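You operate a simulated robot arm through the tools that you are given. There is no shell and no other tool.

Carry out the task below with a simulated robot arm. There is one attempt and no reset: what you move stays moved.

Task
Change the dirty red filter for the blue one, pump off and line let down to zero first.
Fine: old filter in the old parts tray; cover and let down valve shut after. Where these are worked on the way, their far stop is far enough and under half their travel is too little: filter cover, let down valve.

Only the result counts: the job must be done as asked and must still hold three seconds after the hand-in. Knocking over, shifting, dropping, spilling or breaking anything else fails it. Lids that push on must go on centred and level and be pressed home; caps that screw on are set level and turned clockwise until they are tight.

Robot
A 7-joint arm with a three-finger gripper, fixed in place. Base frame: the origin is at the foot of the arm, x ahead of it, y to its left, z up. Units: m, degrees, N and s.
Its first joint turns from -166.0 to 166.0 degrees. Payload 2.69 kg.
The tool frame sits at the grasp point between the pads (the TCP): z along the fingers, y along the line on which they close. The tips reach 0.03 m beyond it. The gripper opens to 0.128 m. The gripper's body begins 0.117 m behind the TCP.
Orientation is told as [roll, pitch, yaw] about the base's x, y, z axes, in that order, counted from this pose: with the fingers straight down and closing along the base's y, the tool's x points along the base's -x, its y along +y and its z along -z.

Tools
- The arm moves only by the tool jog_arm. Its argument "motion" is a list of rows, each a list of 7 numbers: the shift along the base's x, y, z in m, then the turn, a rotation vector about the base's x, y, z in degrees, then the opening, from 0 (shut) to 1 (fully open). In form: [[x, y, z, wx, wy, wz, claw], ...]. A call has 1 to 20 rows; each row shifts and turns the commanded pose from where the row before left it. A row lasts 0.2 s, in which the tool goes at most 0.05 m and 8.6 degrees; a call with a longer step from one row to the next is refused whole, and so is a gripper value outside its range. A pose out of reach is approached as far as the arm can. The call stops where the force on the tool passes 40 N (or 10 N more than at its start, if that is more) or the arm is blocked; 0.2 s more then pass. Each finger halts on what it meets, pressing with about 28 N; the grip force reading is that of the motor and also rises with nothing between the fingers. The clock runs only during rows and for 0.2 s after the last one: add rows that do not move to give the fingers time. It gives the time, the measured TCP pose, the force on the tool (base axes), the opening and the grip force at its end, in the units of the frame above (readings bear some noise), with the torque about the TCP (base axes, N m) and any sound that the robot's microphone picked up.
- Cameras (640 x 400 px; columns grow to the right, rows downward): "scene" is fixed at [0.2213, 0.5056, 1.5295]; the picture's right is [-0.84, -0.54, 0.00], its down [-0.32, 0.49, -0.81] and it looks along [0.44, -0.68, -0.58] (base axes); focal length 305 px, centre (320, 200). "wrist" rides on the gripper at [0.058, 0.054, -0.131] in the tool frame; the picture's right is [-0.68, 0.74, 0.00], its down [-0.62, -0.57, -0.55] and it looks along [-0.40, -0.37, 0.84] (tool axes); focal length 234 px, centre (320, 200).
- capture(camera): a new picture of that camera. It takes no simulated time.
- move_column(by): slides the trunk up (or, below 0, down) by that many m; the arm rides with it, the base frame stays. It gives what a move gives, with no picture.
- probe_pixels(camera, pixels): for up to 12 pixels [column, row] of the newest picture of that camera ("zoom" is the newest enlarged one), the place [x, y, z] in the base frame of the surface seen there, good to about 0.002 m, but the place of the scene camera against the robot may be out by one fixed shift of up to 0.012 m in any direction. It takes no simulated time.
- inspect(camera, box): a new picture of the part [left, top, right, bottom] of that camera's present view, enlarged. It takes no simulated time.
- job_done(): hands the job in; it is judged then, once.

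Leave the gripper open and the arm clear of the work at the hand-in unless told otherwise.

The tools are called after "Call:" as name(argument=value, ...) on one line, values as JSON. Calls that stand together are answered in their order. jog_arm: Moves the arm, as the interface text tells. Its arguments: {"type":"object","properties":{"motion":{"type":"array","items":{"type":"array","items":{"type":"number"}}}},"required":["motion"]} The other tools are called the same way: move_column (by) slides the trunk up or down; capture (camera) takes a picture; probe_pixels (camera, pixels) gives the place of the surface under pixels of a picture; inspect (camera, box) takes an enlarged picture of a part of a camera's view; job_done () hands the job in.

At the start:

```text
clock: 0.0
tool_pos: [0.5493, -0.0865, 1.3192]
orientation: [0.0, 0.1, 0.0]
contact_force: [-0.5, 0.2, 0.1]
wrist_torque: [-0.03, -0.01, 0.0]
opening: 0.1277
grip_force: 0.1
trunk travel left (down, up): [-0.15, 0.2]
```

scene: 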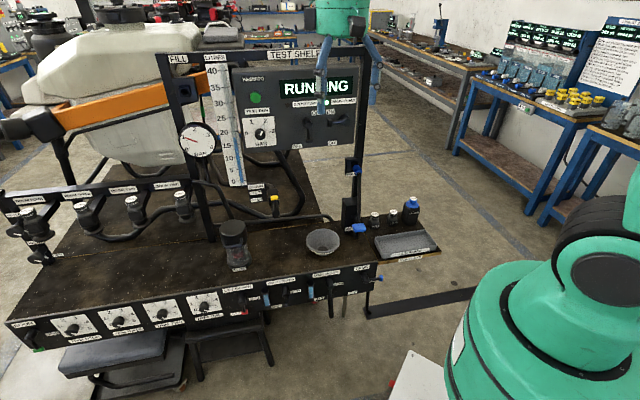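
wrist: 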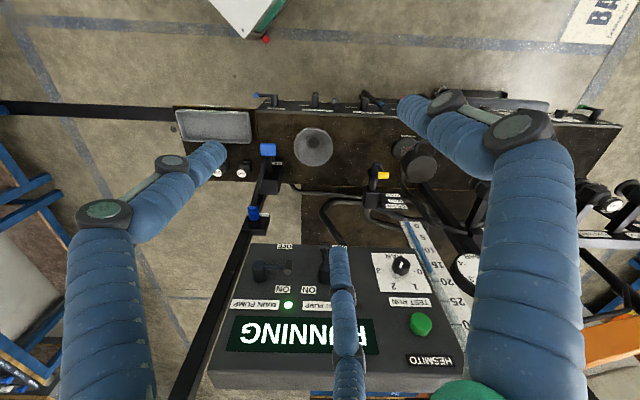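

I see a test bench with a panel reading "RUNNING", a gauge, levers and small items. I'll enlarge several parts of the scene view to read labels.

Call:
inspect(camera="scene", box=[160, 40, 380, 180])

Call:
inspect(camera="scene", box=[200, 180, 450, 330])

Call:
inspect(camera="scene", box=[0, 170, 240, 350])

```text
2.86 times, centred on (270, 110) of scene
```

zoom: 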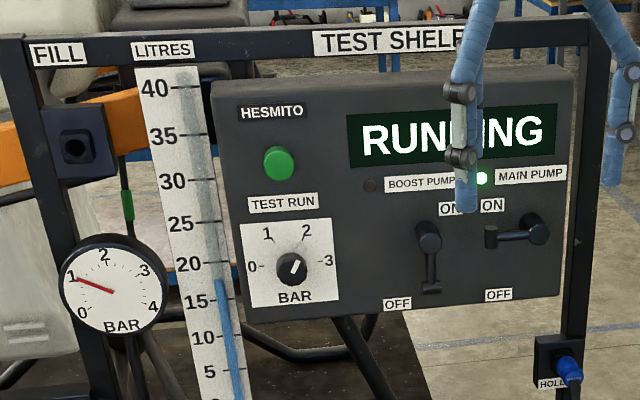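

```text
2.56 times, centred on (325, 255) of scene
```

zoom: 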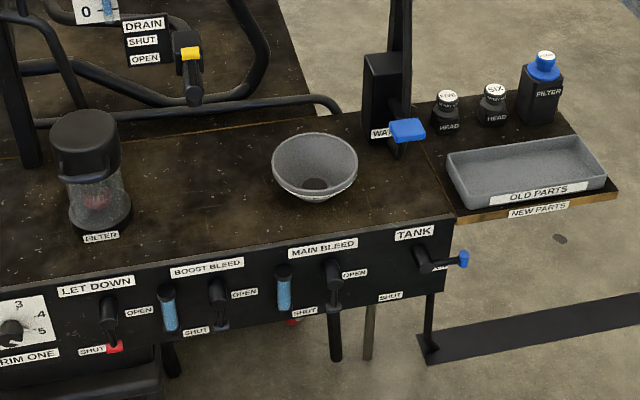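

```text
2.22 times, centred on (120, 260) of scene
```

zoom: 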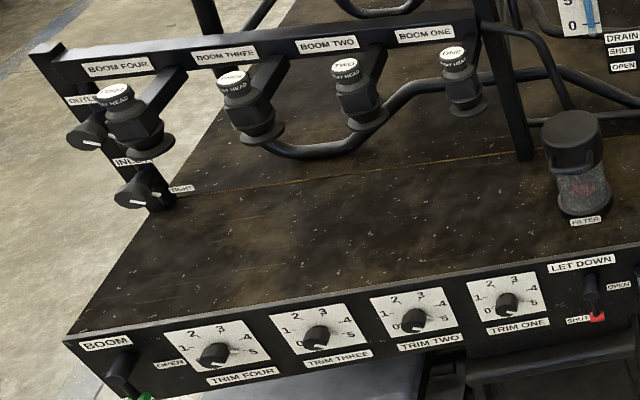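

I'll probe key points: filter cover, filter base, let down lever, main pump lever, tray, blue filter, gauge. The newest zoom is the left part; I use scene pixels of the starting picture after capturing afresh.

Call:
capture(camera="scene")

Call:
probe_pixels(camera="scene", pixels=[[233, 228], [236, 255], [239, 268], [242, 305], [332, 121], [345, 122], [308, 125], [413, 203], [405, 243], [197, 140], [411, 220], [323, 240]])

```text
taken
```

scene: 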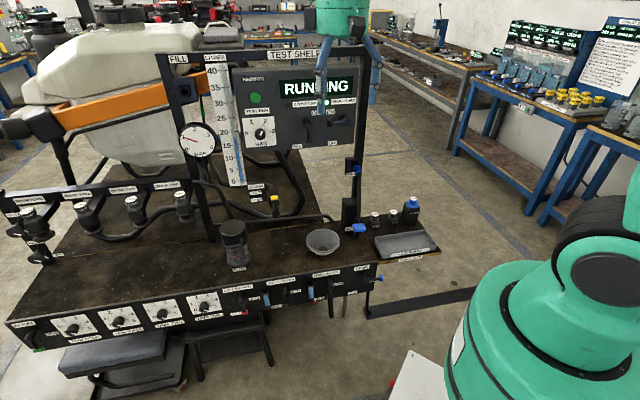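

```text
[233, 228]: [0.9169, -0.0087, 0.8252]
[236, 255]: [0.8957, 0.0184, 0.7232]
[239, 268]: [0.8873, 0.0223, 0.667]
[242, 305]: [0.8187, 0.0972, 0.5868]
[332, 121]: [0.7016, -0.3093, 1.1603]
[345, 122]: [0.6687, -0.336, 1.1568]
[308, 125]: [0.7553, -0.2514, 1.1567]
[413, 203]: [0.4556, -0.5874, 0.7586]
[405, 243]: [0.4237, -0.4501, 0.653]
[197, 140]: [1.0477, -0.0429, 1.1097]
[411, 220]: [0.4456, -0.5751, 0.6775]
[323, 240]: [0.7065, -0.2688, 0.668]
```

Next, I enlarge the panel tightly to see the pump levers, then probe in the zoom.

Call:
inspect(camera="scene", box=[290, 90, 370, 150])

Call:
inspect(camera="scene", box=[210, 205, 270, 285])

Call:
inspect(camera="scene", box=[360, 185, 450, 265])

Call:
inspect(camera="scene", box=[215, 270, 295, 330])

```text
6.67 times, centred on (330, 120) of scene
```

zoom: 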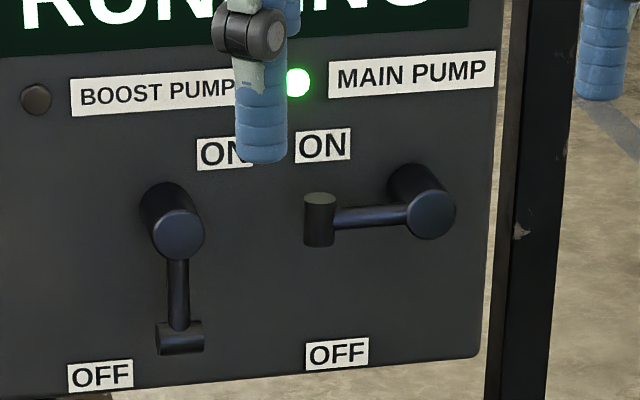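

```text
5.00 times, centred on (240, 245) of scene
```

zoom: 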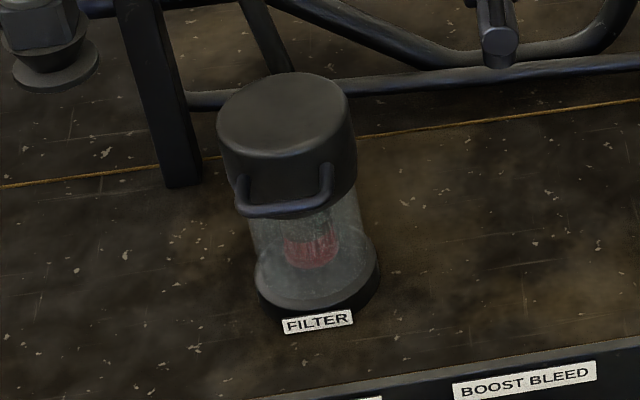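

```text
5.00 times, centred on (405, 225) of scene
```

zoom: 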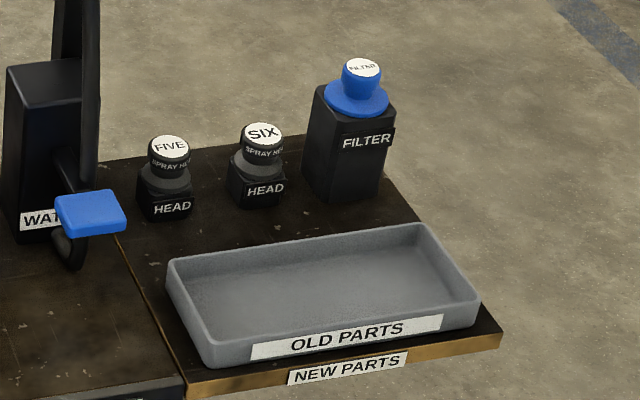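

```text
6.67 times, centred on (255, 300) of scene
```

zoom: 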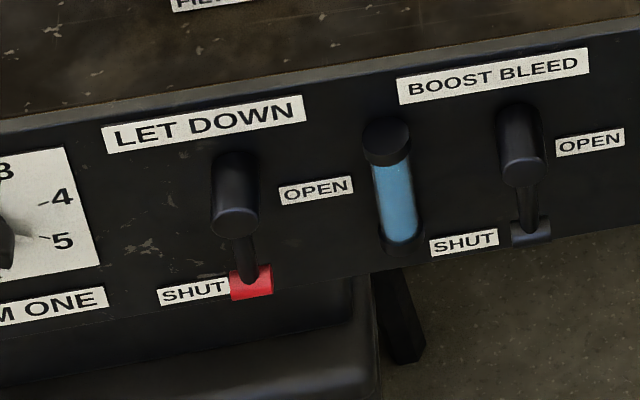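

I'll probe the current zoom (let-down area): plate points, lever hub end, and red handle.

Call:
probe_pixels(camera="zoom", pixels=[[150, 180], [620, 110], [150, 260], [600, 200], [236, 215], [236, 170], [250, 285], [248, 255], [522, 170], [530, 235], [200, 110], [40, 280]])

Call:
probe_pixels(camera="scene", pixels=[[20, 315], [370, 262], [100, 290], [300, 265], [150, 270], [280, 250], [60, 255], [243, 130], [300, 85], [350, 85], [250, 150], [350, 140]])

```text
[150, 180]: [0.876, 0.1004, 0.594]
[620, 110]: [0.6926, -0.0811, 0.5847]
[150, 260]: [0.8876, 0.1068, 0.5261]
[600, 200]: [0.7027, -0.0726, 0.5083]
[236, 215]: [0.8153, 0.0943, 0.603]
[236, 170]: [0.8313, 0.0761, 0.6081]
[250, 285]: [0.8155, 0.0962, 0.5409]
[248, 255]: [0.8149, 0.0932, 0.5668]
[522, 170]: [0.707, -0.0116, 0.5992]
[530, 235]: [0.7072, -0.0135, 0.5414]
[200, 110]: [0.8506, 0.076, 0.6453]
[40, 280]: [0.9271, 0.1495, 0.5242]
```

```text
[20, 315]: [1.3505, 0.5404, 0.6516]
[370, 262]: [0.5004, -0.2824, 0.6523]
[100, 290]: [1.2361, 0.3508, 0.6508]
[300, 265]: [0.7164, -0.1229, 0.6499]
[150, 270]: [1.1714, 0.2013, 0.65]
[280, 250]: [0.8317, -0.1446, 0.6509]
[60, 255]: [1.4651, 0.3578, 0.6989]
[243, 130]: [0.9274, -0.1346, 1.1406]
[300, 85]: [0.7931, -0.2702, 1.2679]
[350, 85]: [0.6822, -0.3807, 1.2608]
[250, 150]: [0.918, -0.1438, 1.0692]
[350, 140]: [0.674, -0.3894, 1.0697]
```

I'd like to see the gripper shape itself, so I enlarge it in the scene view around (340,60), and the wrist view around the filter and levers.

Call:
inspect(camera="scene", box=[290, 0, 400, 120])

Call:
inspect(camera="wrist", box=[160, 80, 480, 280])

```text
3.33 times, centred on (345, 60) of scene
```

zoom: 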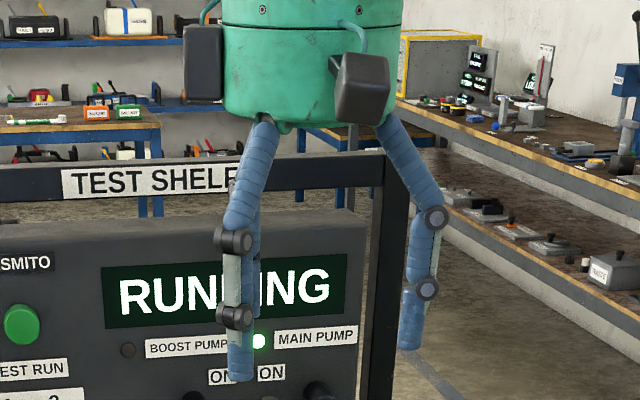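

```text
2.00 times, centred on (320, 180) of wrist
```

zoom: 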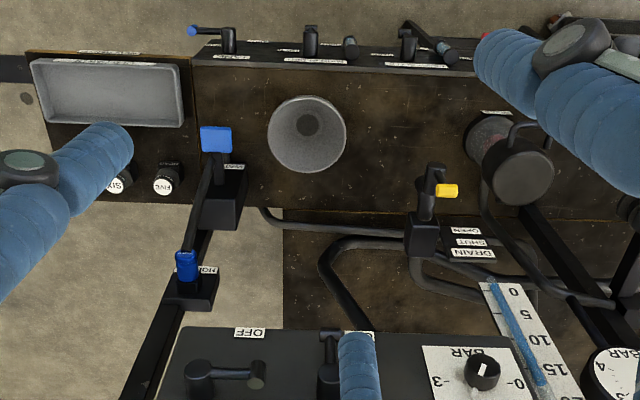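

Everything on the bench runs at 45° to the base axes (front normal ≈ (-0.71, 0.71, 0)). I'll first yaw the tool -45° in place with the arm far from anything, shutting the gripper, and look at how that changes the wrist view.

Call:
jog_arm(motion=[[0, 0, 0, 0, 0, -7.5, 0], [0, 0, 0, 0, 0, -7.5, 0], [0, 0, 0, 0, 0, -7.5, 0], [0, 0, 0, 0, 0, -7.5, 0], [0, 0, 0, 0, 0, -7.5, 0], [0, 0, 0, 0, 0, -7.5, 0], [0, 0, 0, 0, 0, 0, 0]])

Call:
capture(camera="wrist")

Call:
inspect(camera="scene", box=[270, 0, 410, 160])

```text
clock: 1.6
tool_pos: [0.5495, -0.0863, 1.3174]
orientation: [-0.1, 0.1, -45.1]
contact_force: [-0.4, 0.6, -1.0]
wrist_torque: [-0.01, 0.0, 0.0]
opening: 0.0023
grip_force: 28.4
trunk travel left (down, up): [-0.15, 0.2]
```

```text
taken
```

wrist: 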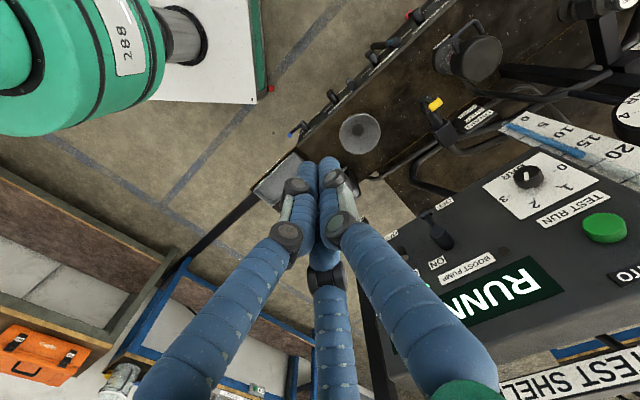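

```text
2.50 times, centred on (340, 80) of scene
```

zoom: 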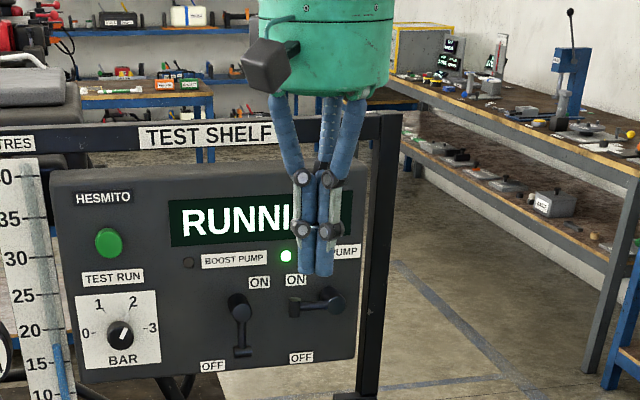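

The yaw worked. The closed fingers hide the main pump lever in the wrist picture, so I'll shift 0.12 m back along -x and look again.

Call:
jog_arm(motion=[[-0.04, 0, 0, 0, 0, 0, 0], [-0.04, 0, 0, 0, 0, 0, 0], [-0.04, 0, 0, 0, 0, 0, 0], [0, 0, 0, 0, 0, 0, 0]])

Call:
inspect(camera="wrist", box=[400, 180, 560, 290])

Call:
capture(camera="wrist")

```text
clock: 2.6
tool_pos: [0.4292, -0.0859, 1.3185]
orientation: [0.0, 0.0, -45.1]
contact_force: [-0.7, -0.3, 0.3]
wrist_torque: [-0.02, -0.11, -0.01]
opening: 0.0024
grip_force: 28.5
trunk travel left (down, up): [-0.15, 0.2]
```

```text
3.64 times, centred on (480, 235) of wrist
```

zoom: 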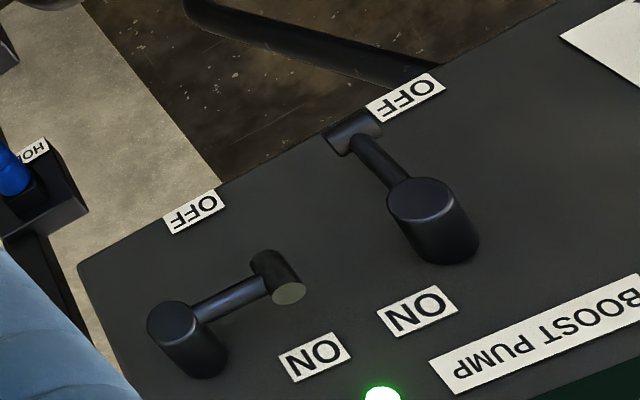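

```text
taken
```

wrist: 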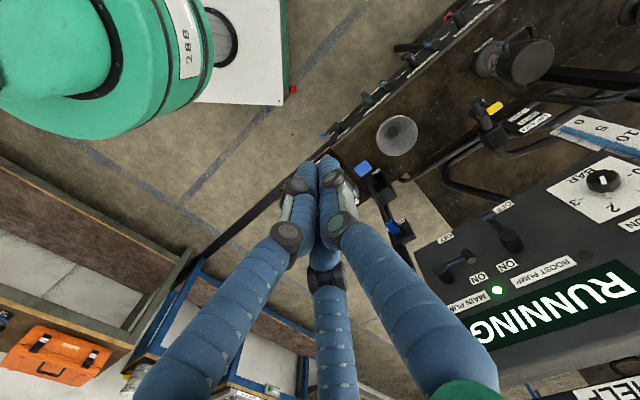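

I can see the main pump lever: hub at zoom (172,325), T-handle at (275,275), pointing at ON. I probe those and panel points.

Call:
probe_pixels(camera="zoom", pixels=[[172, 320], [195, 360], [235, 298], [288, 293], [272, 268], [262, 262], [422, 200], [355, 135], [150, 260], [330, 250], [560, 180], [520, 380]])

Call:
inspect(camera="scene", box=[290, 90, 370, 150])

```text
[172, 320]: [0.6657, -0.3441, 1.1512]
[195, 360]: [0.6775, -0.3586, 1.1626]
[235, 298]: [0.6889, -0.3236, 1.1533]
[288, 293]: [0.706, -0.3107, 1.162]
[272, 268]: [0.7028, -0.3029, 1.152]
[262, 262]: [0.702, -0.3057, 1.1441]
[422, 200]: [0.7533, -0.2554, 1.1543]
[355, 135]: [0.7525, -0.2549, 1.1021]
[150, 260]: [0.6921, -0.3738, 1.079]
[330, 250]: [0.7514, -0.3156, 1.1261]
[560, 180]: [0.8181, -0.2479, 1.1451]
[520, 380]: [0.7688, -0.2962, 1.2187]
```

```text
6.67 times, centred on (330, 120) of scene
```

zoom: 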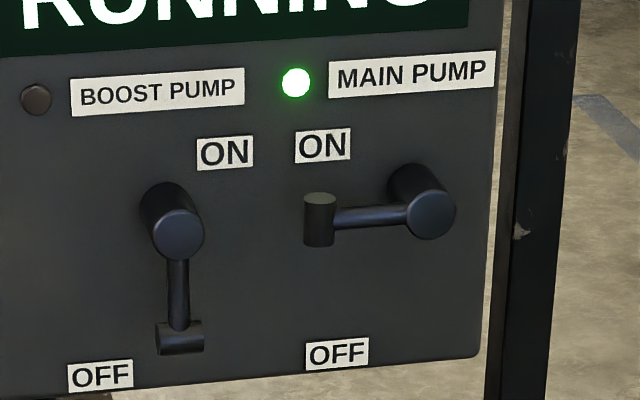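

Now I probe the same features in the scene zoom to learn the scene camera's offset.

Call:
probe_pixels(camera="zoom", pixels=[[430, 215], [320, 225], [320, 198], [178, 235], [180, 342], [260, 260], [420, 290], [560, 200]])

```text
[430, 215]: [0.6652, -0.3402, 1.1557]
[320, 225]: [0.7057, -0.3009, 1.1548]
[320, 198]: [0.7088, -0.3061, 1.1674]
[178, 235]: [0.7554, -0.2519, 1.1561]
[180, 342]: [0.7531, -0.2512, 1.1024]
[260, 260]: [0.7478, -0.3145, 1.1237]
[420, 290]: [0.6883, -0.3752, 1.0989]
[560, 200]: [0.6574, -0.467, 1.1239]
```

Scene and wrist agree within about 3–4 mm. Main pump lever: hub at about (0.666,-0.344,1.152), handle at (0.704,-0.305,1.152); it must swing from left (ON) to down (OFF). I'll tilt the tool 45° so the fingers point into the panel and downwards, approaching to a spot in front of and above the handle.

Call:
jog_arm(motion=[[0.0307, -0.024, -0.0122, -5.657, -5.657, 0, 0], [0.0307, -0.024, -0.0122, -5.657, -5.657, 0, 0], [0.0307, -0.024, -0.0122, -5.657, -5.657, 0, 0], [0.0307, -0.024, -0.0122, -5.657, -5.657, 0, 0], [0.0307, -0.024, -0.0122, -5.657, -5.657, 0, 0], [0.0307, -0.024, -0.0122, -3.535, -3.535, 0, 0], [0.0307, -0.024, -0.0122, 0, 0, 0, 0], [0.0307, -0.024, -0.0122, 0, 0, 0, 0], [0, 0, 0, 0, 0, 0, 0]])

Call:
capture(camera="wrist")

Call:
inspect(camera="scene", box=[270, 40, 400, 160])

```text
clock: 4.6
tool_pos: [0.6775, -0.2786, 1.2217]
orientation: [0.0, -45.0, -45.1]
contact_force: [0.9, -0.1, -0.4]
wrist_torque: [-0.01, 0.05, -0.05]
opening: 0.0024
grip_force: 28.4
trunk travel left (down, up): [-0.15, 0.2]
```

```text
taken
```

wrist: 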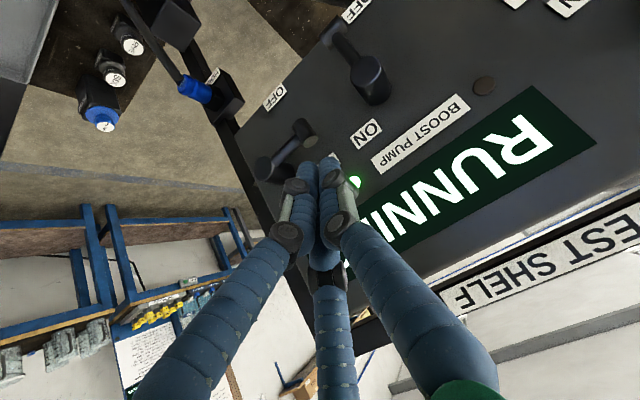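

```text
3.33 times, centred on (335, 100) of scene
```

zoom: 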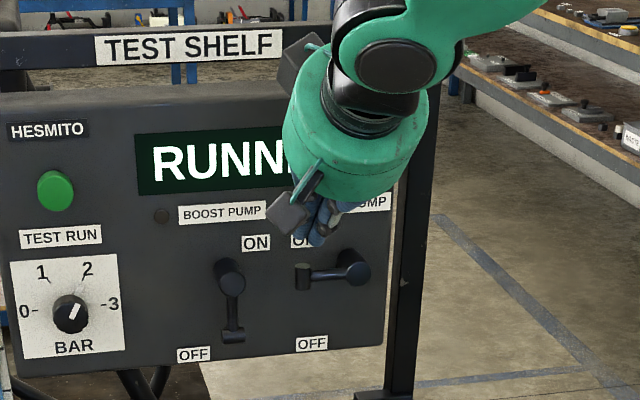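

The tips are just in front of and above the handle. I enlarge the wrist view about (300,140) to refine the handle's position.

Call:
inspect(camera="wrist", box=[230, 80, 390, 190])

Call:
probe_pixels(camera="wrist", pixels=[[311, 141], [300, 127], [304, 135], [263, 168], [285, 152], [327, 165]])

```text
3.64 times, centred on (310, 135) of wrist
```

zoom: 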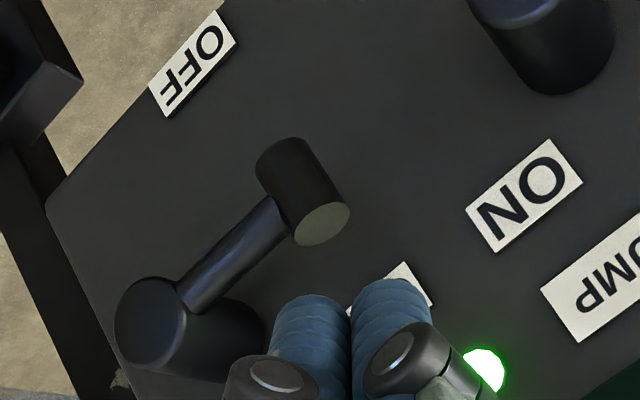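

```text
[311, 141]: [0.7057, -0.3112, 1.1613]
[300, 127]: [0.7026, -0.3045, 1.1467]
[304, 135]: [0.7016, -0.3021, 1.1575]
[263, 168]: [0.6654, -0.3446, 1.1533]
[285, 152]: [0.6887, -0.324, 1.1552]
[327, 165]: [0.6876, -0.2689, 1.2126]
```

Handle top centre is near (0.706,-0.311,1.161). I'll move in 36 mm towards the panel above the handle and then down to just above its top.

Call:
jog_arm(motion=[[0.0127, -0.0127, 0, 0, 0, 0, 0], [0.0127, -0.0127, 0, 0, 0, 0, 0], [-0.0007, -0.0007, -0.0175, 0, 0, 0, 0], [0, 0, -0.0125, 0, 0, 0, 0], [0, 0, 0, 0, 0, 0, 0]])

Call:
inspect(camera="wrist", box=[230, 80, 390, 190])

Call:
inspect(camera="scene", box=[290, 60, 370, 140])

```text
clock: 5.8
tool_pos: [0.7005, -0.3032, 1.1907]
orientation: [0.0, -44.9, -45.0]
contact_force: [0.2, 0.2, 0.3]
wrist_torque: [0.03, -0.04, -0.03]
opening: 0.0022
grip_force: 28.0
trunk travel left (down, up): [-0.15, 0.2]
```

```text
3.64 times, centred on (310, 135) of wrist
```

zoom: 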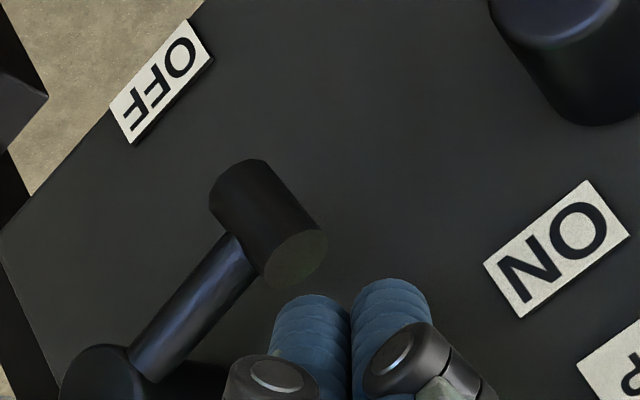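

```text
5.00 times, centred on (330, 100) of scene
```

zoom: 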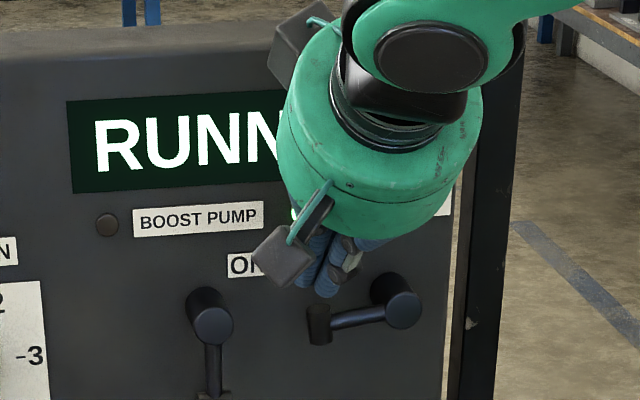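

The tips are now right at the handle top, and it may already have been nudged slightly. Now I follow the arc down around the hub to swing the lever to OFF.

Call:
jog_arm(motion=[[-0.0011, -0.0011, -0.011, 0, 0, 0, 0], [0.0025, 0.0025, -0.0145, 0, 0, 0, 0], [0, 0, -0.0148, 0, 0, 0, 0], [-0.003, -0.003, -0.0142, 0, 0, 0, 0], [-0.0054, -0.0054, -0.0127, 0, 0, 0, 0], [-0.0076, -0.0076, -0.0102, 0, 0, 0, 0], [-0.0092, -0.0092, -0.0071, 0, 0, 0, 0], [-0.0067, -0.0067, -0.0028, 0, 0, 0, 0], [0, 0, 0, 0, 0, 0, 0]])

Call:
capture(camera="wrist")

Call:
inspect(camera="scene", box=[170, 40, 380, 180])

```text
clock: 7.5
tool_pos: [0.6817, -0.3228, 1.1091]
orientation: [0.5, -45.4, -44.8]
contact_force: [9.3, 19.3, -1.3]
wrist_torque: [0.18, -0.37, 0.17]
opening: 0.0022
grip_force: 28.2
trunk travel left (down, up): [-0.15, 0.2]
stopped in row 8: the force on the tool passed its limit at 50 N (the readings are from after the stop); the commanded pose is now the measured one
```

```text
taken
```

wrist: 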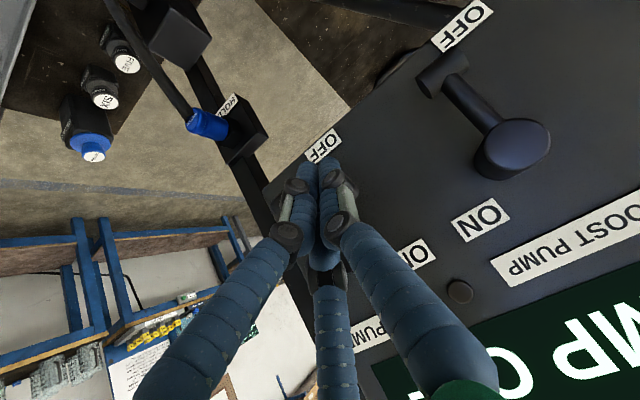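

```text
2.86 times, centred on (275, 110) of scene
```

zoom: 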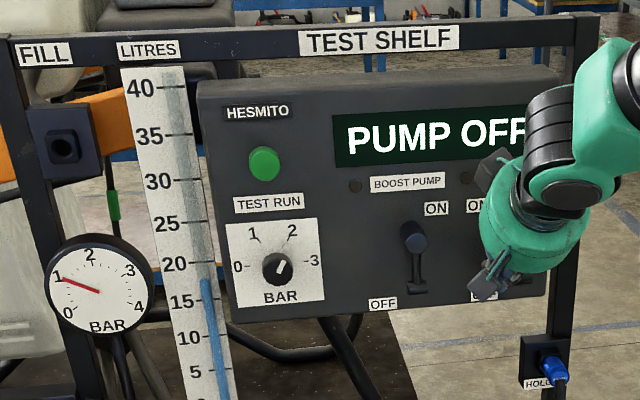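

The display reads "PUMP OFF". I back off: slightly left off the handle, then straight out from the panel.

Call:
jog_arm(motion=[[0.007, 0.007, 0.003, 0, 0, 0, 0], [-0.02, 0.02, 0.005, 0, 0, 0, 0], [-0.03, 0.03, 0.01, 0, 0, 0, 0], [-0.03, 0.03, 0.01, 0, 0, 0, 0], [-0.03, 0.03, 0.0, 0, 0, 0, 0], [0, 0, 0, 0, 0, 0, 0]])

Call:
inspect(camera="scene", box=[170, 40, 380, 180])

Call:
capture(camera="wrist")

```text
clock: 8.8
tool_pos: [0.5773, -0.2076, 1.1381]
orientation: [0.5, -45.4, -44.9]
contact_force: [-0.2, -0.2, 0.1]
wrist_torque: [-0.02, -0.01, 0.02]
opening: 0.0022
grip_force: 27.9
trunk travel left (down, up): [-0.15, 0.2]
```

```text
2.86 times, centred on (275, 110) of scene
```

zoom: 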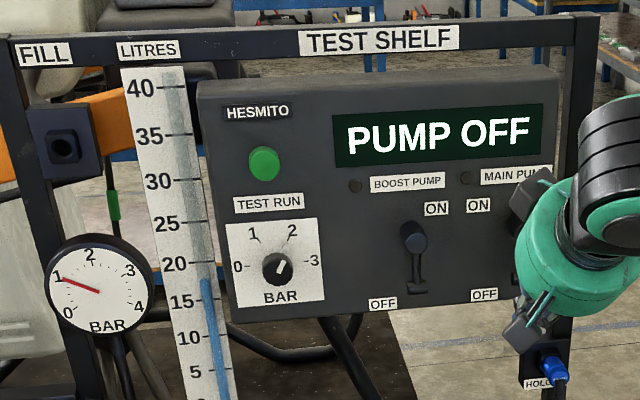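

```text
taken
```

wrist: 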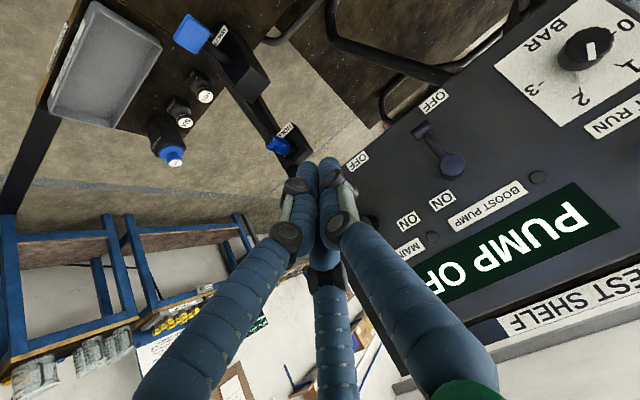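

Pump is off; gauge still at about 1 bar. Next the let-down valve on the front panel (hub ≈ (0.815,0.092,0.60), red handle below at z≈0.54, SHUT=down, OPEN=right). I move to a viewing point in front of it.

Call:
jog_arm(motion=[[-0.02, 0.02, 0, 0, 0, 0, 0], [-0.01, 0.03, -0.02, 0, 0, 0, 0], [0.0144, 0.0301, -0.026, 0, 0, 0, 0], [0.0144, 0.0301, -0.026, 0, 0, 0, 0], [0.0144, 0.0301, -0.026, 0, 0, 0, 0], [0.0144, 0.0301, -0.026, 0, 0, 0, 0], [0.0144, 0.0301, -0.026, 0, 0, 0, 0], [0.0144, 0.0301, -0.026, 0, 0, 0, 0], [0.0144, 0.0301, -0.026, 0, 0, 0, 0], [0.0144, 0.0301, -0.026, 0, 0, 0, 0], [0.0144, 0.0301, -0.026, 0, 0, 0, 0], [0.0144, 0.0301, -0.026, 0, 0, 0, 0], [0.0144, 0.0301, -0.026, 0, 0, 0, 0], [0.0144, 0.0101, -0.03, 0, 0, 0, 0], [0, 0, 0, 0, 0, 0, 0]])

Call:
capture(camera="wrist")

Call:
capture(camera="scene")

```text
clock: 12.1
tool_pos: [0.7196, 0.1844, 0.801]
orientation: [0.5, -45.5, -44.9]
contact_force: [-1.0, 0.0, -0.1]
wrist_torque: [-0.05, 0.0, -0.02]
opening: 0.0022
grip_force: 27.9
trunk travel left (down, up): [-0.15, 0.2]
```

```text
taken
```

wrist: 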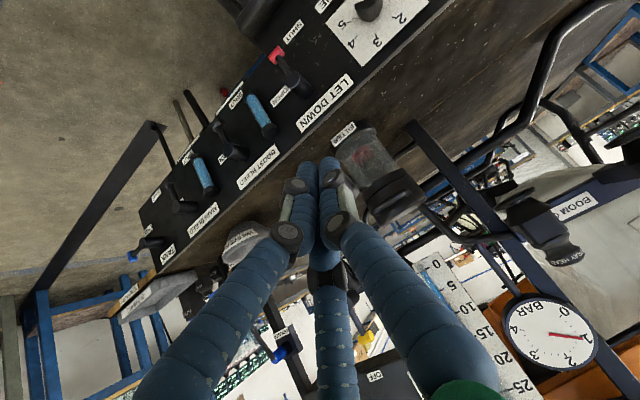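

```text
taken
```

scene: 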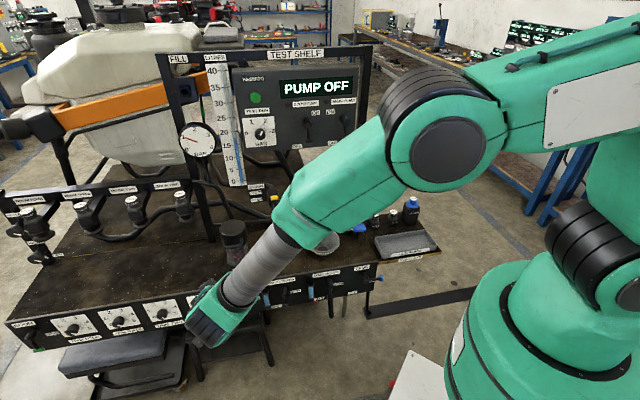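

I can see the let-down valve at (285,65) and the filter at (370,170) in the wrist view. I enlarge both.

Call:
inspect(camera="wrist", box=[230, 20, 350, 110])

Call:
probe_pixels(camera="zoom", pixels=[[330, 260], [300, 220], [250, 185], [240, 160], [430, 240], [200, 320], [450, 400], [280, 200]])

Call:
inspect(camera="wrist", box=[320, 100, 480, 240])

```text
4.44 times, centred on (290, 65) of wrist
```

zoom: 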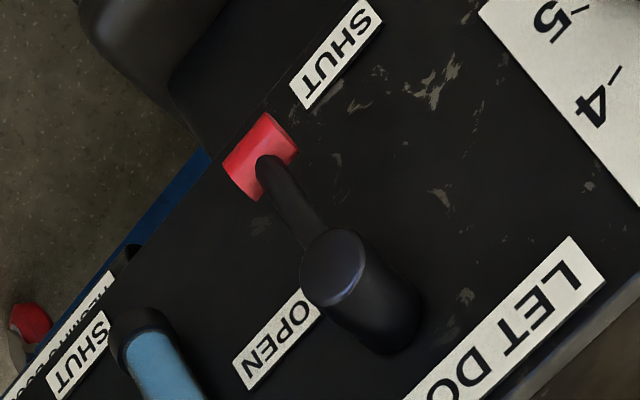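

```text
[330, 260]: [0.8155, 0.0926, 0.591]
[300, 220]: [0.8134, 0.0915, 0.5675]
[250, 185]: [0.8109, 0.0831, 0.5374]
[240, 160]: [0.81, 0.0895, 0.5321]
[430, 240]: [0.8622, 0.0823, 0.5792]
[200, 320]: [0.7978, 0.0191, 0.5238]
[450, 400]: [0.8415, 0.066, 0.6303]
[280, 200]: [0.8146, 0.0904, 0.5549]
```

```text
2.86 times, centred on (400, 170) of wrist
```

zoom: 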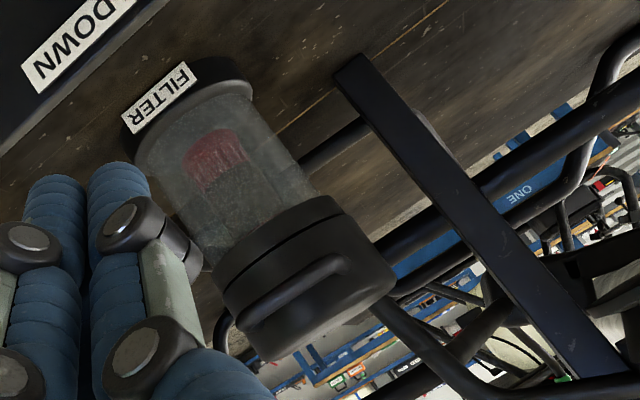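

Hub face centre ≈ (0.8155,0.0926,0.598), handle ≈ (0.815,0.093,0.537). I check what stands below and in front of the bench there (dark boxes near (230,345), (110,350)) before tilting the tool more level.

Call:
probe_pixels(camera="scene", pixels=[[110, 350], [60, 370], [190, 385], [235, 350], [265, 345], [150, 345], [200, 365], [155, 385], [400, 385], [340, 305]])

Call:
inspect(camera="scene", box=[40, 290, 290, 400])

```text
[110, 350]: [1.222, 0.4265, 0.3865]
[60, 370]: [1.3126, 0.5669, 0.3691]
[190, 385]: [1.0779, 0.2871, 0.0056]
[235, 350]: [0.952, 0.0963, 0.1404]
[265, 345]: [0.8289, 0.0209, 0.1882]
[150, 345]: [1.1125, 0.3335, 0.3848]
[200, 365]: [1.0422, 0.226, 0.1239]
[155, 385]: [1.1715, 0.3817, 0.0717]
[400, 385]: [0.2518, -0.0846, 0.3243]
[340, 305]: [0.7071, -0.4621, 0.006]
```

```text
2.56 times, centred on (165, 345) of scene
```

zoom: 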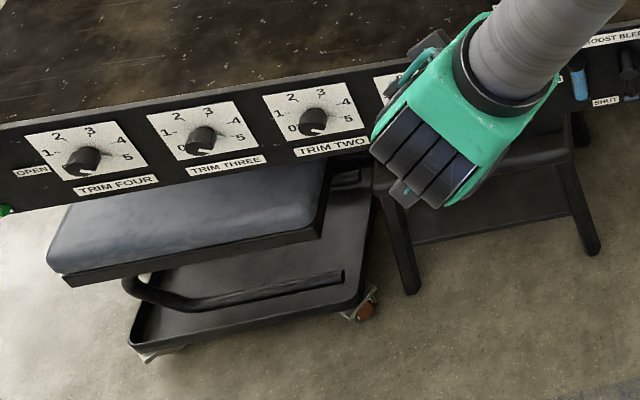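

Nothing stands above z≈0.4 in front of the valve. Before working the lever I check how far the sight glass to its right stands out.

Call:
inspect(camera="wrist", box=[230, 20, 350, 110])

Call:
probe_pixels(camera="zoom", pixels=[[150, 340], [165, 380], [125, 350], [190, 370], [160, 320], [345, 265], [340, 235], [355, 290], [310, 275], [255, 150], [230, 190], [290, 135]])

```text
4.44 times, centred on (290, 65) of wrist
```

zoom: 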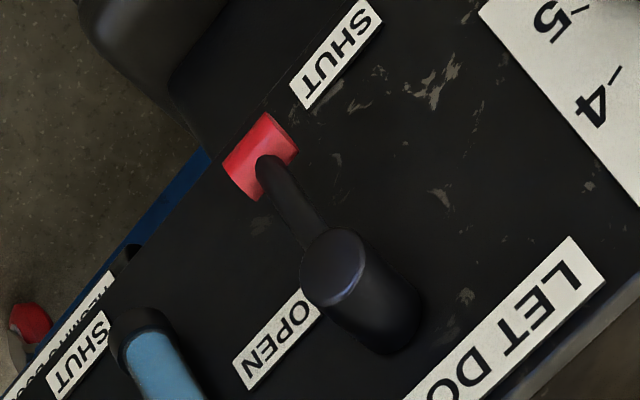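

```text
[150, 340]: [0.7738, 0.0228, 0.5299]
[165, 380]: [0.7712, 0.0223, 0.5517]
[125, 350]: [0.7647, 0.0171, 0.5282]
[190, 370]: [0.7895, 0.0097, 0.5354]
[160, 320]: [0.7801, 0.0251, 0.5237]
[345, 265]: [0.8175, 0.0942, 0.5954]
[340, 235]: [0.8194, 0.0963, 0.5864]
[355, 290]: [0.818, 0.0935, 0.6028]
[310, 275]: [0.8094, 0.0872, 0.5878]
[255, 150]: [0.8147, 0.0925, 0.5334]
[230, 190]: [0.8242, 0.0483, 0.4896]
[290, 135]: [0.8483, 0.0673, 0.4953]
```

The sight glass stands out only to d≈-0.53, so keeping the tip at d≈-0.523 is clear of it. I tilt the tool 30° more (nearly level) and move to the left of the red handle, still in front of it.

Call:
jog_arm(motion=[[0.0102, 0.0009, -0.0314, -5.303, -5.303, 0, 0], [0.0102, 0.0009, -0.0314, -5.303, -5.303, 0, 0], [0.0102, 0.0009, -0.0314, -5.303, -5.303, 0, 0], [0.0102, 0.0009, -0.0314, -5.303, -5.303, 0, 0], [0.0102, 0.0009, -0.0314, 0, 0, 0, 0], [0.0102, 0.0009, -0.0314, 0, 0, 0, 0], [0.0102, 0.0009, -0.0314, 0, 0, 0, 0], [0.0102, 0.0009, -0.0314, 0, 0, 0, 0], [0, 0, 0, 0, 0, 0, 0]])

Call:
capture(camera="wrist")

Call:
inspect(camera="scene", box=[170, 230, 310, 340])

```text
clock: 14.1
tool_pos: [0.8028, 0.1912, 0.5494]
orientation: [0.5, -75.3, -44.7]
contact_force: [0.3, 0.2, 0.1]
wrist_torque: [0.02, -0.02, -0.01]
opening: 0.0023
grip_force: 27.7
trunk travel left (down, up): [-0.15, 0.2]
```

```text
taken
```

wrist: 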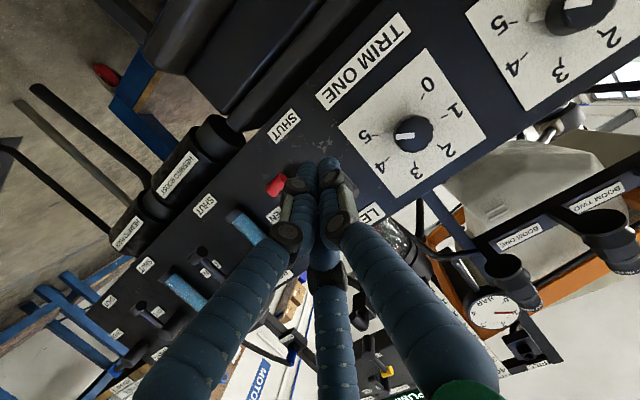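

```text
3.64 times, centred on (240, 285) of scene
```

zoom: 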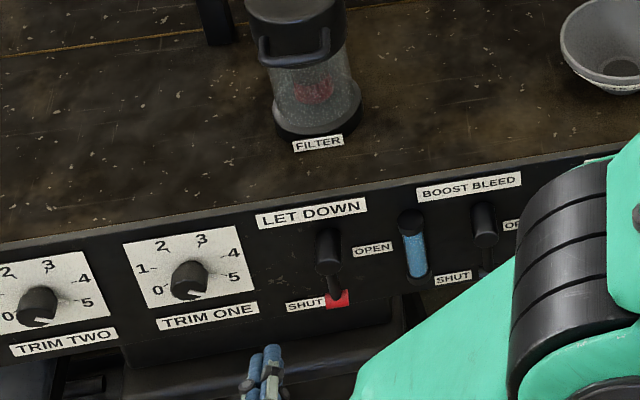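

I go in 62 mm beside the handle (left of it), then sweep right and up along the arc around the hub to open the valve.

Call:
jog_arm(motion=[[0.0218, -0.0218, 0, 0, 0, 0, 0], [0.0218, -0.0218, 0, 0, 0, 0, 0], [-0.0136, -0.0136, 0, 0, 0, 0, 0], [-0.0136, -0.0136, 0, 0, 0, 0, 0], [-0.0106, -0.0106, -0.0039, 0, 0, 0, 0], [-0.011, -0.011, 0, 0, 0, 0, 0], [-0.0106, -0.0106, 0.0041, 0, 0, 0, 0], [-0.0095, -0.0095, 0.0078, 0, 0, 0, 0], [-0.0077, -0.0077, 0.0111, 0, 0, 0, 0], [-0.0054, -0.0054, 0.0134, 0, 0, 0, 0], [-0.0025, -0.0025, 0.0119, 0, 0, 0, 0], [0, 0, 0, 0, 0, 0, 0]])

Call:
capture(camera="wrist")

Call:
inspect(camera="scene", box=[170, 230, 310, 340])

Call:
inspect(camera="scene", box=[160, 60, 300, 180])

```text
clock: 16.1
tool_pos: [0.7731, 0.0734, 0.5705]
orientation: [1.6, -75.2, -45.4]
contact_force: [4.3, 12.2, -5.0]
wrist_torque: [-0.01, -0.01, 0.22]
opening: 0.002
grip_force: 28.3
trunk travel left (down, up): [-0.15, 0.2]
stopped in row 10: the force on the tool passed its limit at 55 N (the readings are from after the stop); the commanded pose is now the measured one
```

```text
taken
```

wrist: 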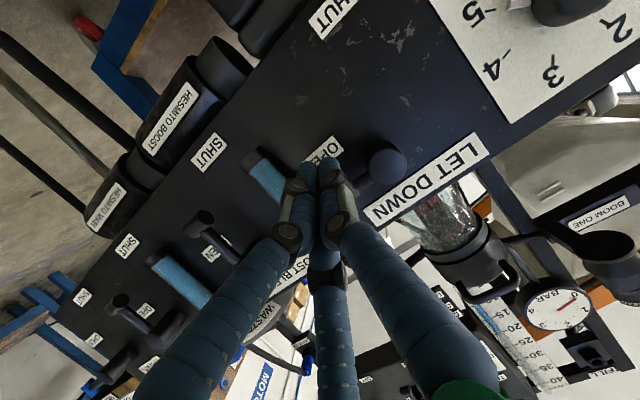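

```text
3.64 times, centred on (240, 285) of scene
```

zoom: 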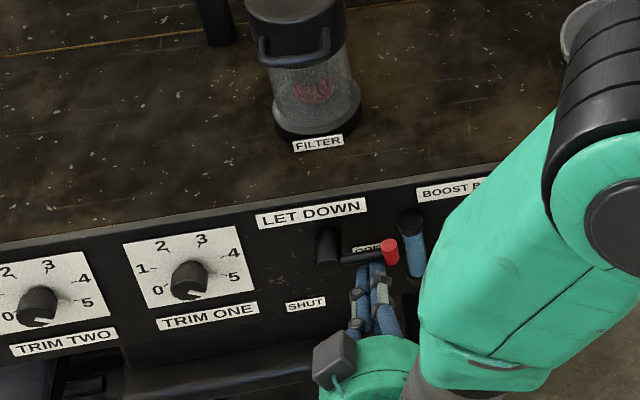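

```text
3.33 times, centred on (230, 120) of scene
```

zoom: 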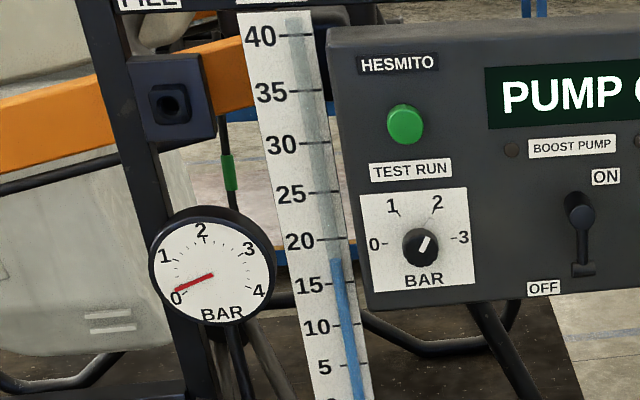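

The red handle is now at OPEN and the gauge has dropped to about 0. I back the fingers off downwards and out, then re-check the gauge.

Call:
jog_arm(motion=[[0.002, 0.002, -0.012, 0, 0, 0, 0], [-0.02, 0.02, -0.005, 0, 0, 0, 0], [-0.03, 0.03, 0, 0, 0, 0, 0], [-0.03, 0.03, 0, 0, 0, 0, 0], [-0.02, 0.02, 0.03, 0, 0, 0, 0], [0, 0, 0, 0, 0, 0, 0]])

Call:
inspect(camera="scene", box=[160, 100, 220, 170])

Call:
inspect(camera="scene", box=[170, 230, 310, 340])

Call:
capture(camera="wrist")

```text
clock: 17.5
tool_pos: [0.6732, 0.1741, 0.5849]
orientation: [1.3, -75.2, -45.3]
contact_force: [-1.1, -0.7, -0.9]
wrist_torque: [0.01, -0.01, 0.01]
opening: 0.002
grip_force: 27.9
trunk travel left (down, up): [-0.15, 0.2]
```

```text
5.71 times, centred on (190, 135) of scene
```

zoom: 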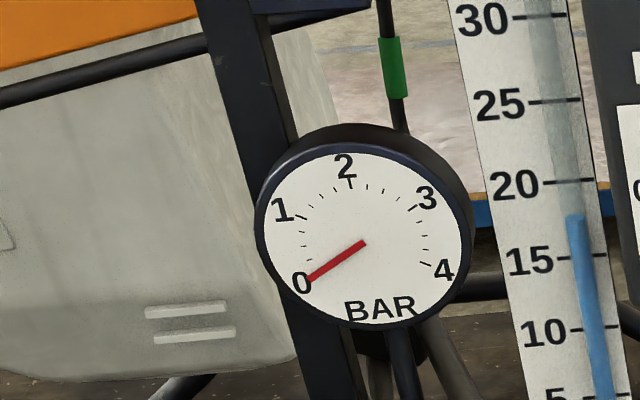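

```text
3.64 times, centred on (240, 285) of scene
```

zoom: 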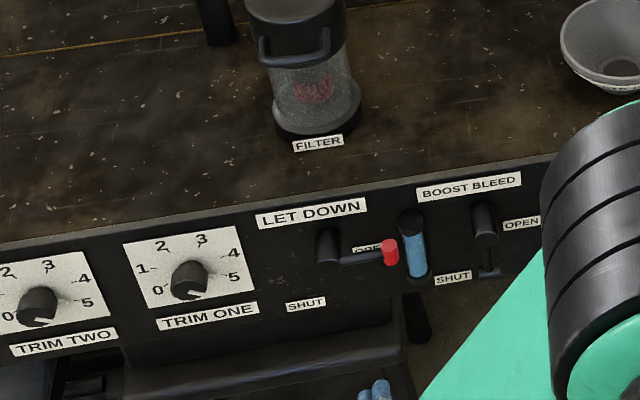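

```text
taken
```

wrist: 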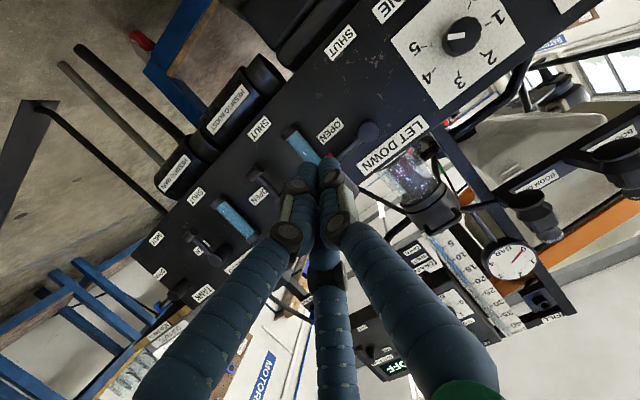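

Gauge reads 0 and the valve is open. Now the filter cover: I raise the arm in front of the bench by 0.24 m to look at the cover from the front.

Call:
jog_arm(motion=[[0, 0, 0.04, 5.303, 5.303, 0, 0], [0, 0, 0.04, 5.303, 5.303, 0, 0], [0, 0, 0.04, 5.303, 5.303, 0, 0], [0, 0, 0.04, 5.303, 5.303, 0, 0], [0, 0, 0.04, 0, 0, 0, 0], [0, 0, 0.04, 0, 0, 0, 0], [0, 0, 0.04, 0, 0, 0, 0], [0, 0, 0, 0, 0, 0, 0]])

Call:
capture(camera="wrist")

Call:
inspect(camera="scene", box=[200, 205, 270, 285])

```text
clock: 19.3
tool_pos: [0.673, 0.1751, 0.8654]
orientation: [1.1, -45.1, -45.1]
contact_force: [-1.0, 1.0, 0.0]
wrist_torque: [0.0, 0.0, 0.02]
opening: 0.0021
grip_force: 27.9
trunk travel left (down, up): [-0.15, 0.2]
```

```text
taken
```

wrist: 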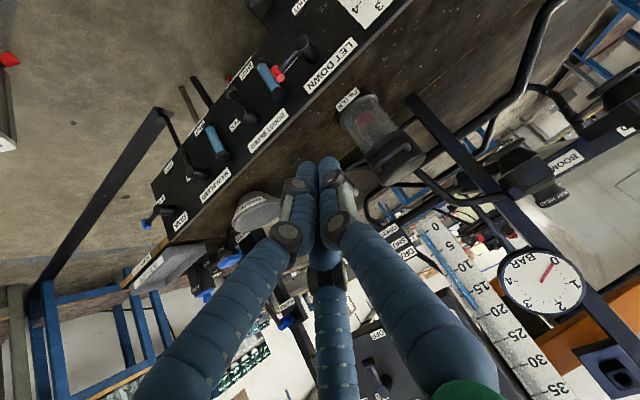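

```text
5.00 times, centred on (235, 245) of scene
```

zoom: 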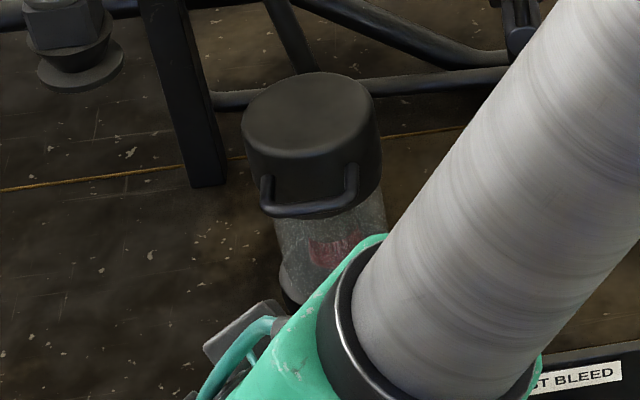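

I enlarge the filter in the wrist view around (375,140).

Call:
inspect(camera="wrist", box=[325, 85, 435, 190])

```text
3.81 times, centred on (380, 138) of wrist
```

zoom: 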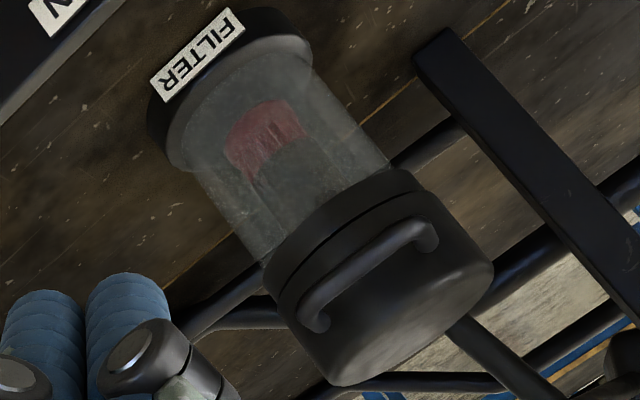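

I probe the handle bar, cover top, rim and glass points in this zoom.

Call:
probe_pixels(camera="zoom", pixels=[[368, 265], [335, 290], [405, 238], [318, 322], [433, 238], [380, 300], [340, 370], [485, 275], [410, 330], [300, 250], [375, 190], [250, 100]])

Call:
probe_pixels(camera="wrist", pixels=[[380, 160], [400, 165], [408, 158], [385, 185], [345, 92], [358, 128], [370, 145]])

```text
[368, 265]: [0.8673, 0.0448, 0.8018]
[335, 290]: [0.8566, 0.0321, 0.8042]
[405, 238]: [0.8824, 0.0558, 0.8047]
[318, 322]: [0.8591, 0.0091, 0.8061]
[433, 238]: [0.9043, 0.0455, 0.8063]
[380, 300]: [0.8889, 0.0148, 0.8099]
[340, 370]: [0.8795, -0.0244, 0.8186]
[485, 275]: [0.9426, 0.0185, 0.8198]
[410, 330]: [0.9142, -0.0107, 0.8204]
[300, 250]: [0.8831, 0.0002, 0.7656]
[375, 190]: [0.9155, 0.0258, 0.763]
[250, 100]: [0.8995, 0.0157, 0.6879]
```

```text
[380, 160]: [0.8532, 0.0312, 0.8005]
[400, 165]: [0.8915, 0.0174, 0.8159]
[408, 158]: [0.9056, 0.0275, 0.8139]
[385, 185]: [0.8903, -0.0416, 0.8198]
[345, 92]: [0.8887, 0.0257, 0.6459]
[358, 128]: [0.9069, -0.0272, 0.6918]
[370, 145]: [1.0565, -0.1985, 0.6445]
```

Handle bar of the cover: centre ≈ s -0.645, d -0.586, z 0.80 (about (0.870,0.042,0.80)); cap top at z 0.82, with a fixed ring under it. It looks like a lid with a front lifting handle (hinge behind). I'll bring the closed fingers, tilted 45°, to just below/in front of that bar.

Call:
jog_arm(motion=[[0.0296, -0.0189, -0.012, 0, 0, 0, 0], [0.0296, -0.0189, -0.012, 0, 0, 0, 0], [0.0296, -0.0189, -0.012, 0, 0, 0, 0], [0.0296, -0.0189, -0.012, 0, 0, 0, 0], [0.0296, -0.0189, -0.012, 0, 0, 0, 0], [0.0225, -0.012, -0.012, 0, 0, 0, 0], [0, 0, 0, 0, 0, 0, 0]])

Call:
capture(camera="wrist")

Call:
inspect(camera="scene", box=[200, 205, 270, 285])

```text
clock: 20.9
tool_pos: [0.8463, 0.0669, 0.7921]
orientation: [1.2, -45.1, -45.0]
contact_force: [-0.8, 0.0, 0.7]
wrist_torque: [-0.01, -0.01, 0.0]
opening: 0.0022
grip_force: 27.6
trunk travel left (down, up): [-0.15, 0.2]
```

```text
taken
```

wrist: 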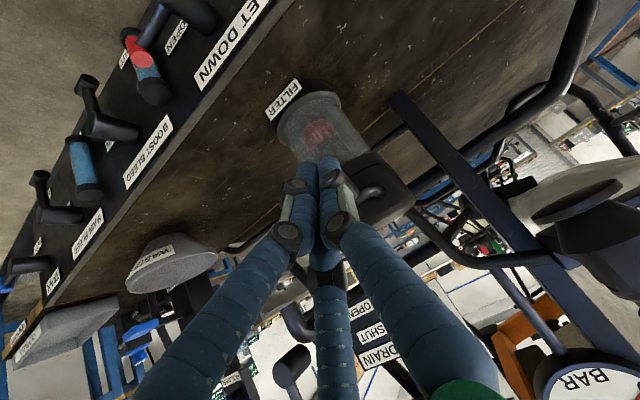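

```text
5.00 times, centred on (235, 245) of scene
```

zoom: 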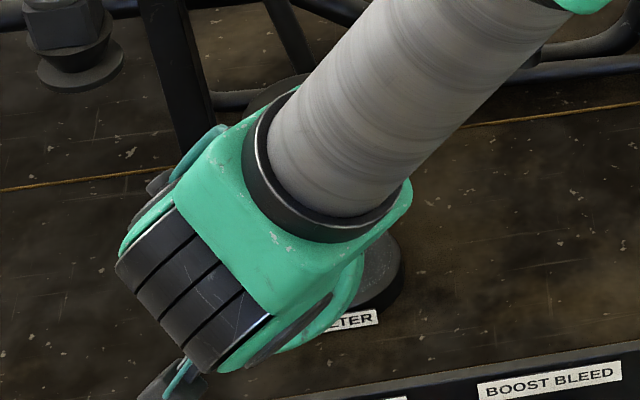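

I enlarge the wrist view around (350,180) to check where the tips are against the bar.

Call:
inspect(camera="wrist", box=[260, 80, 430, 240])

```text
2.50 times, centred on (345, 160) of wrist
```

zoom: 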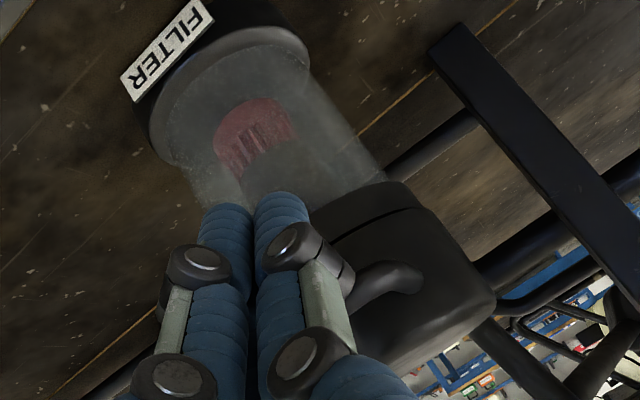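

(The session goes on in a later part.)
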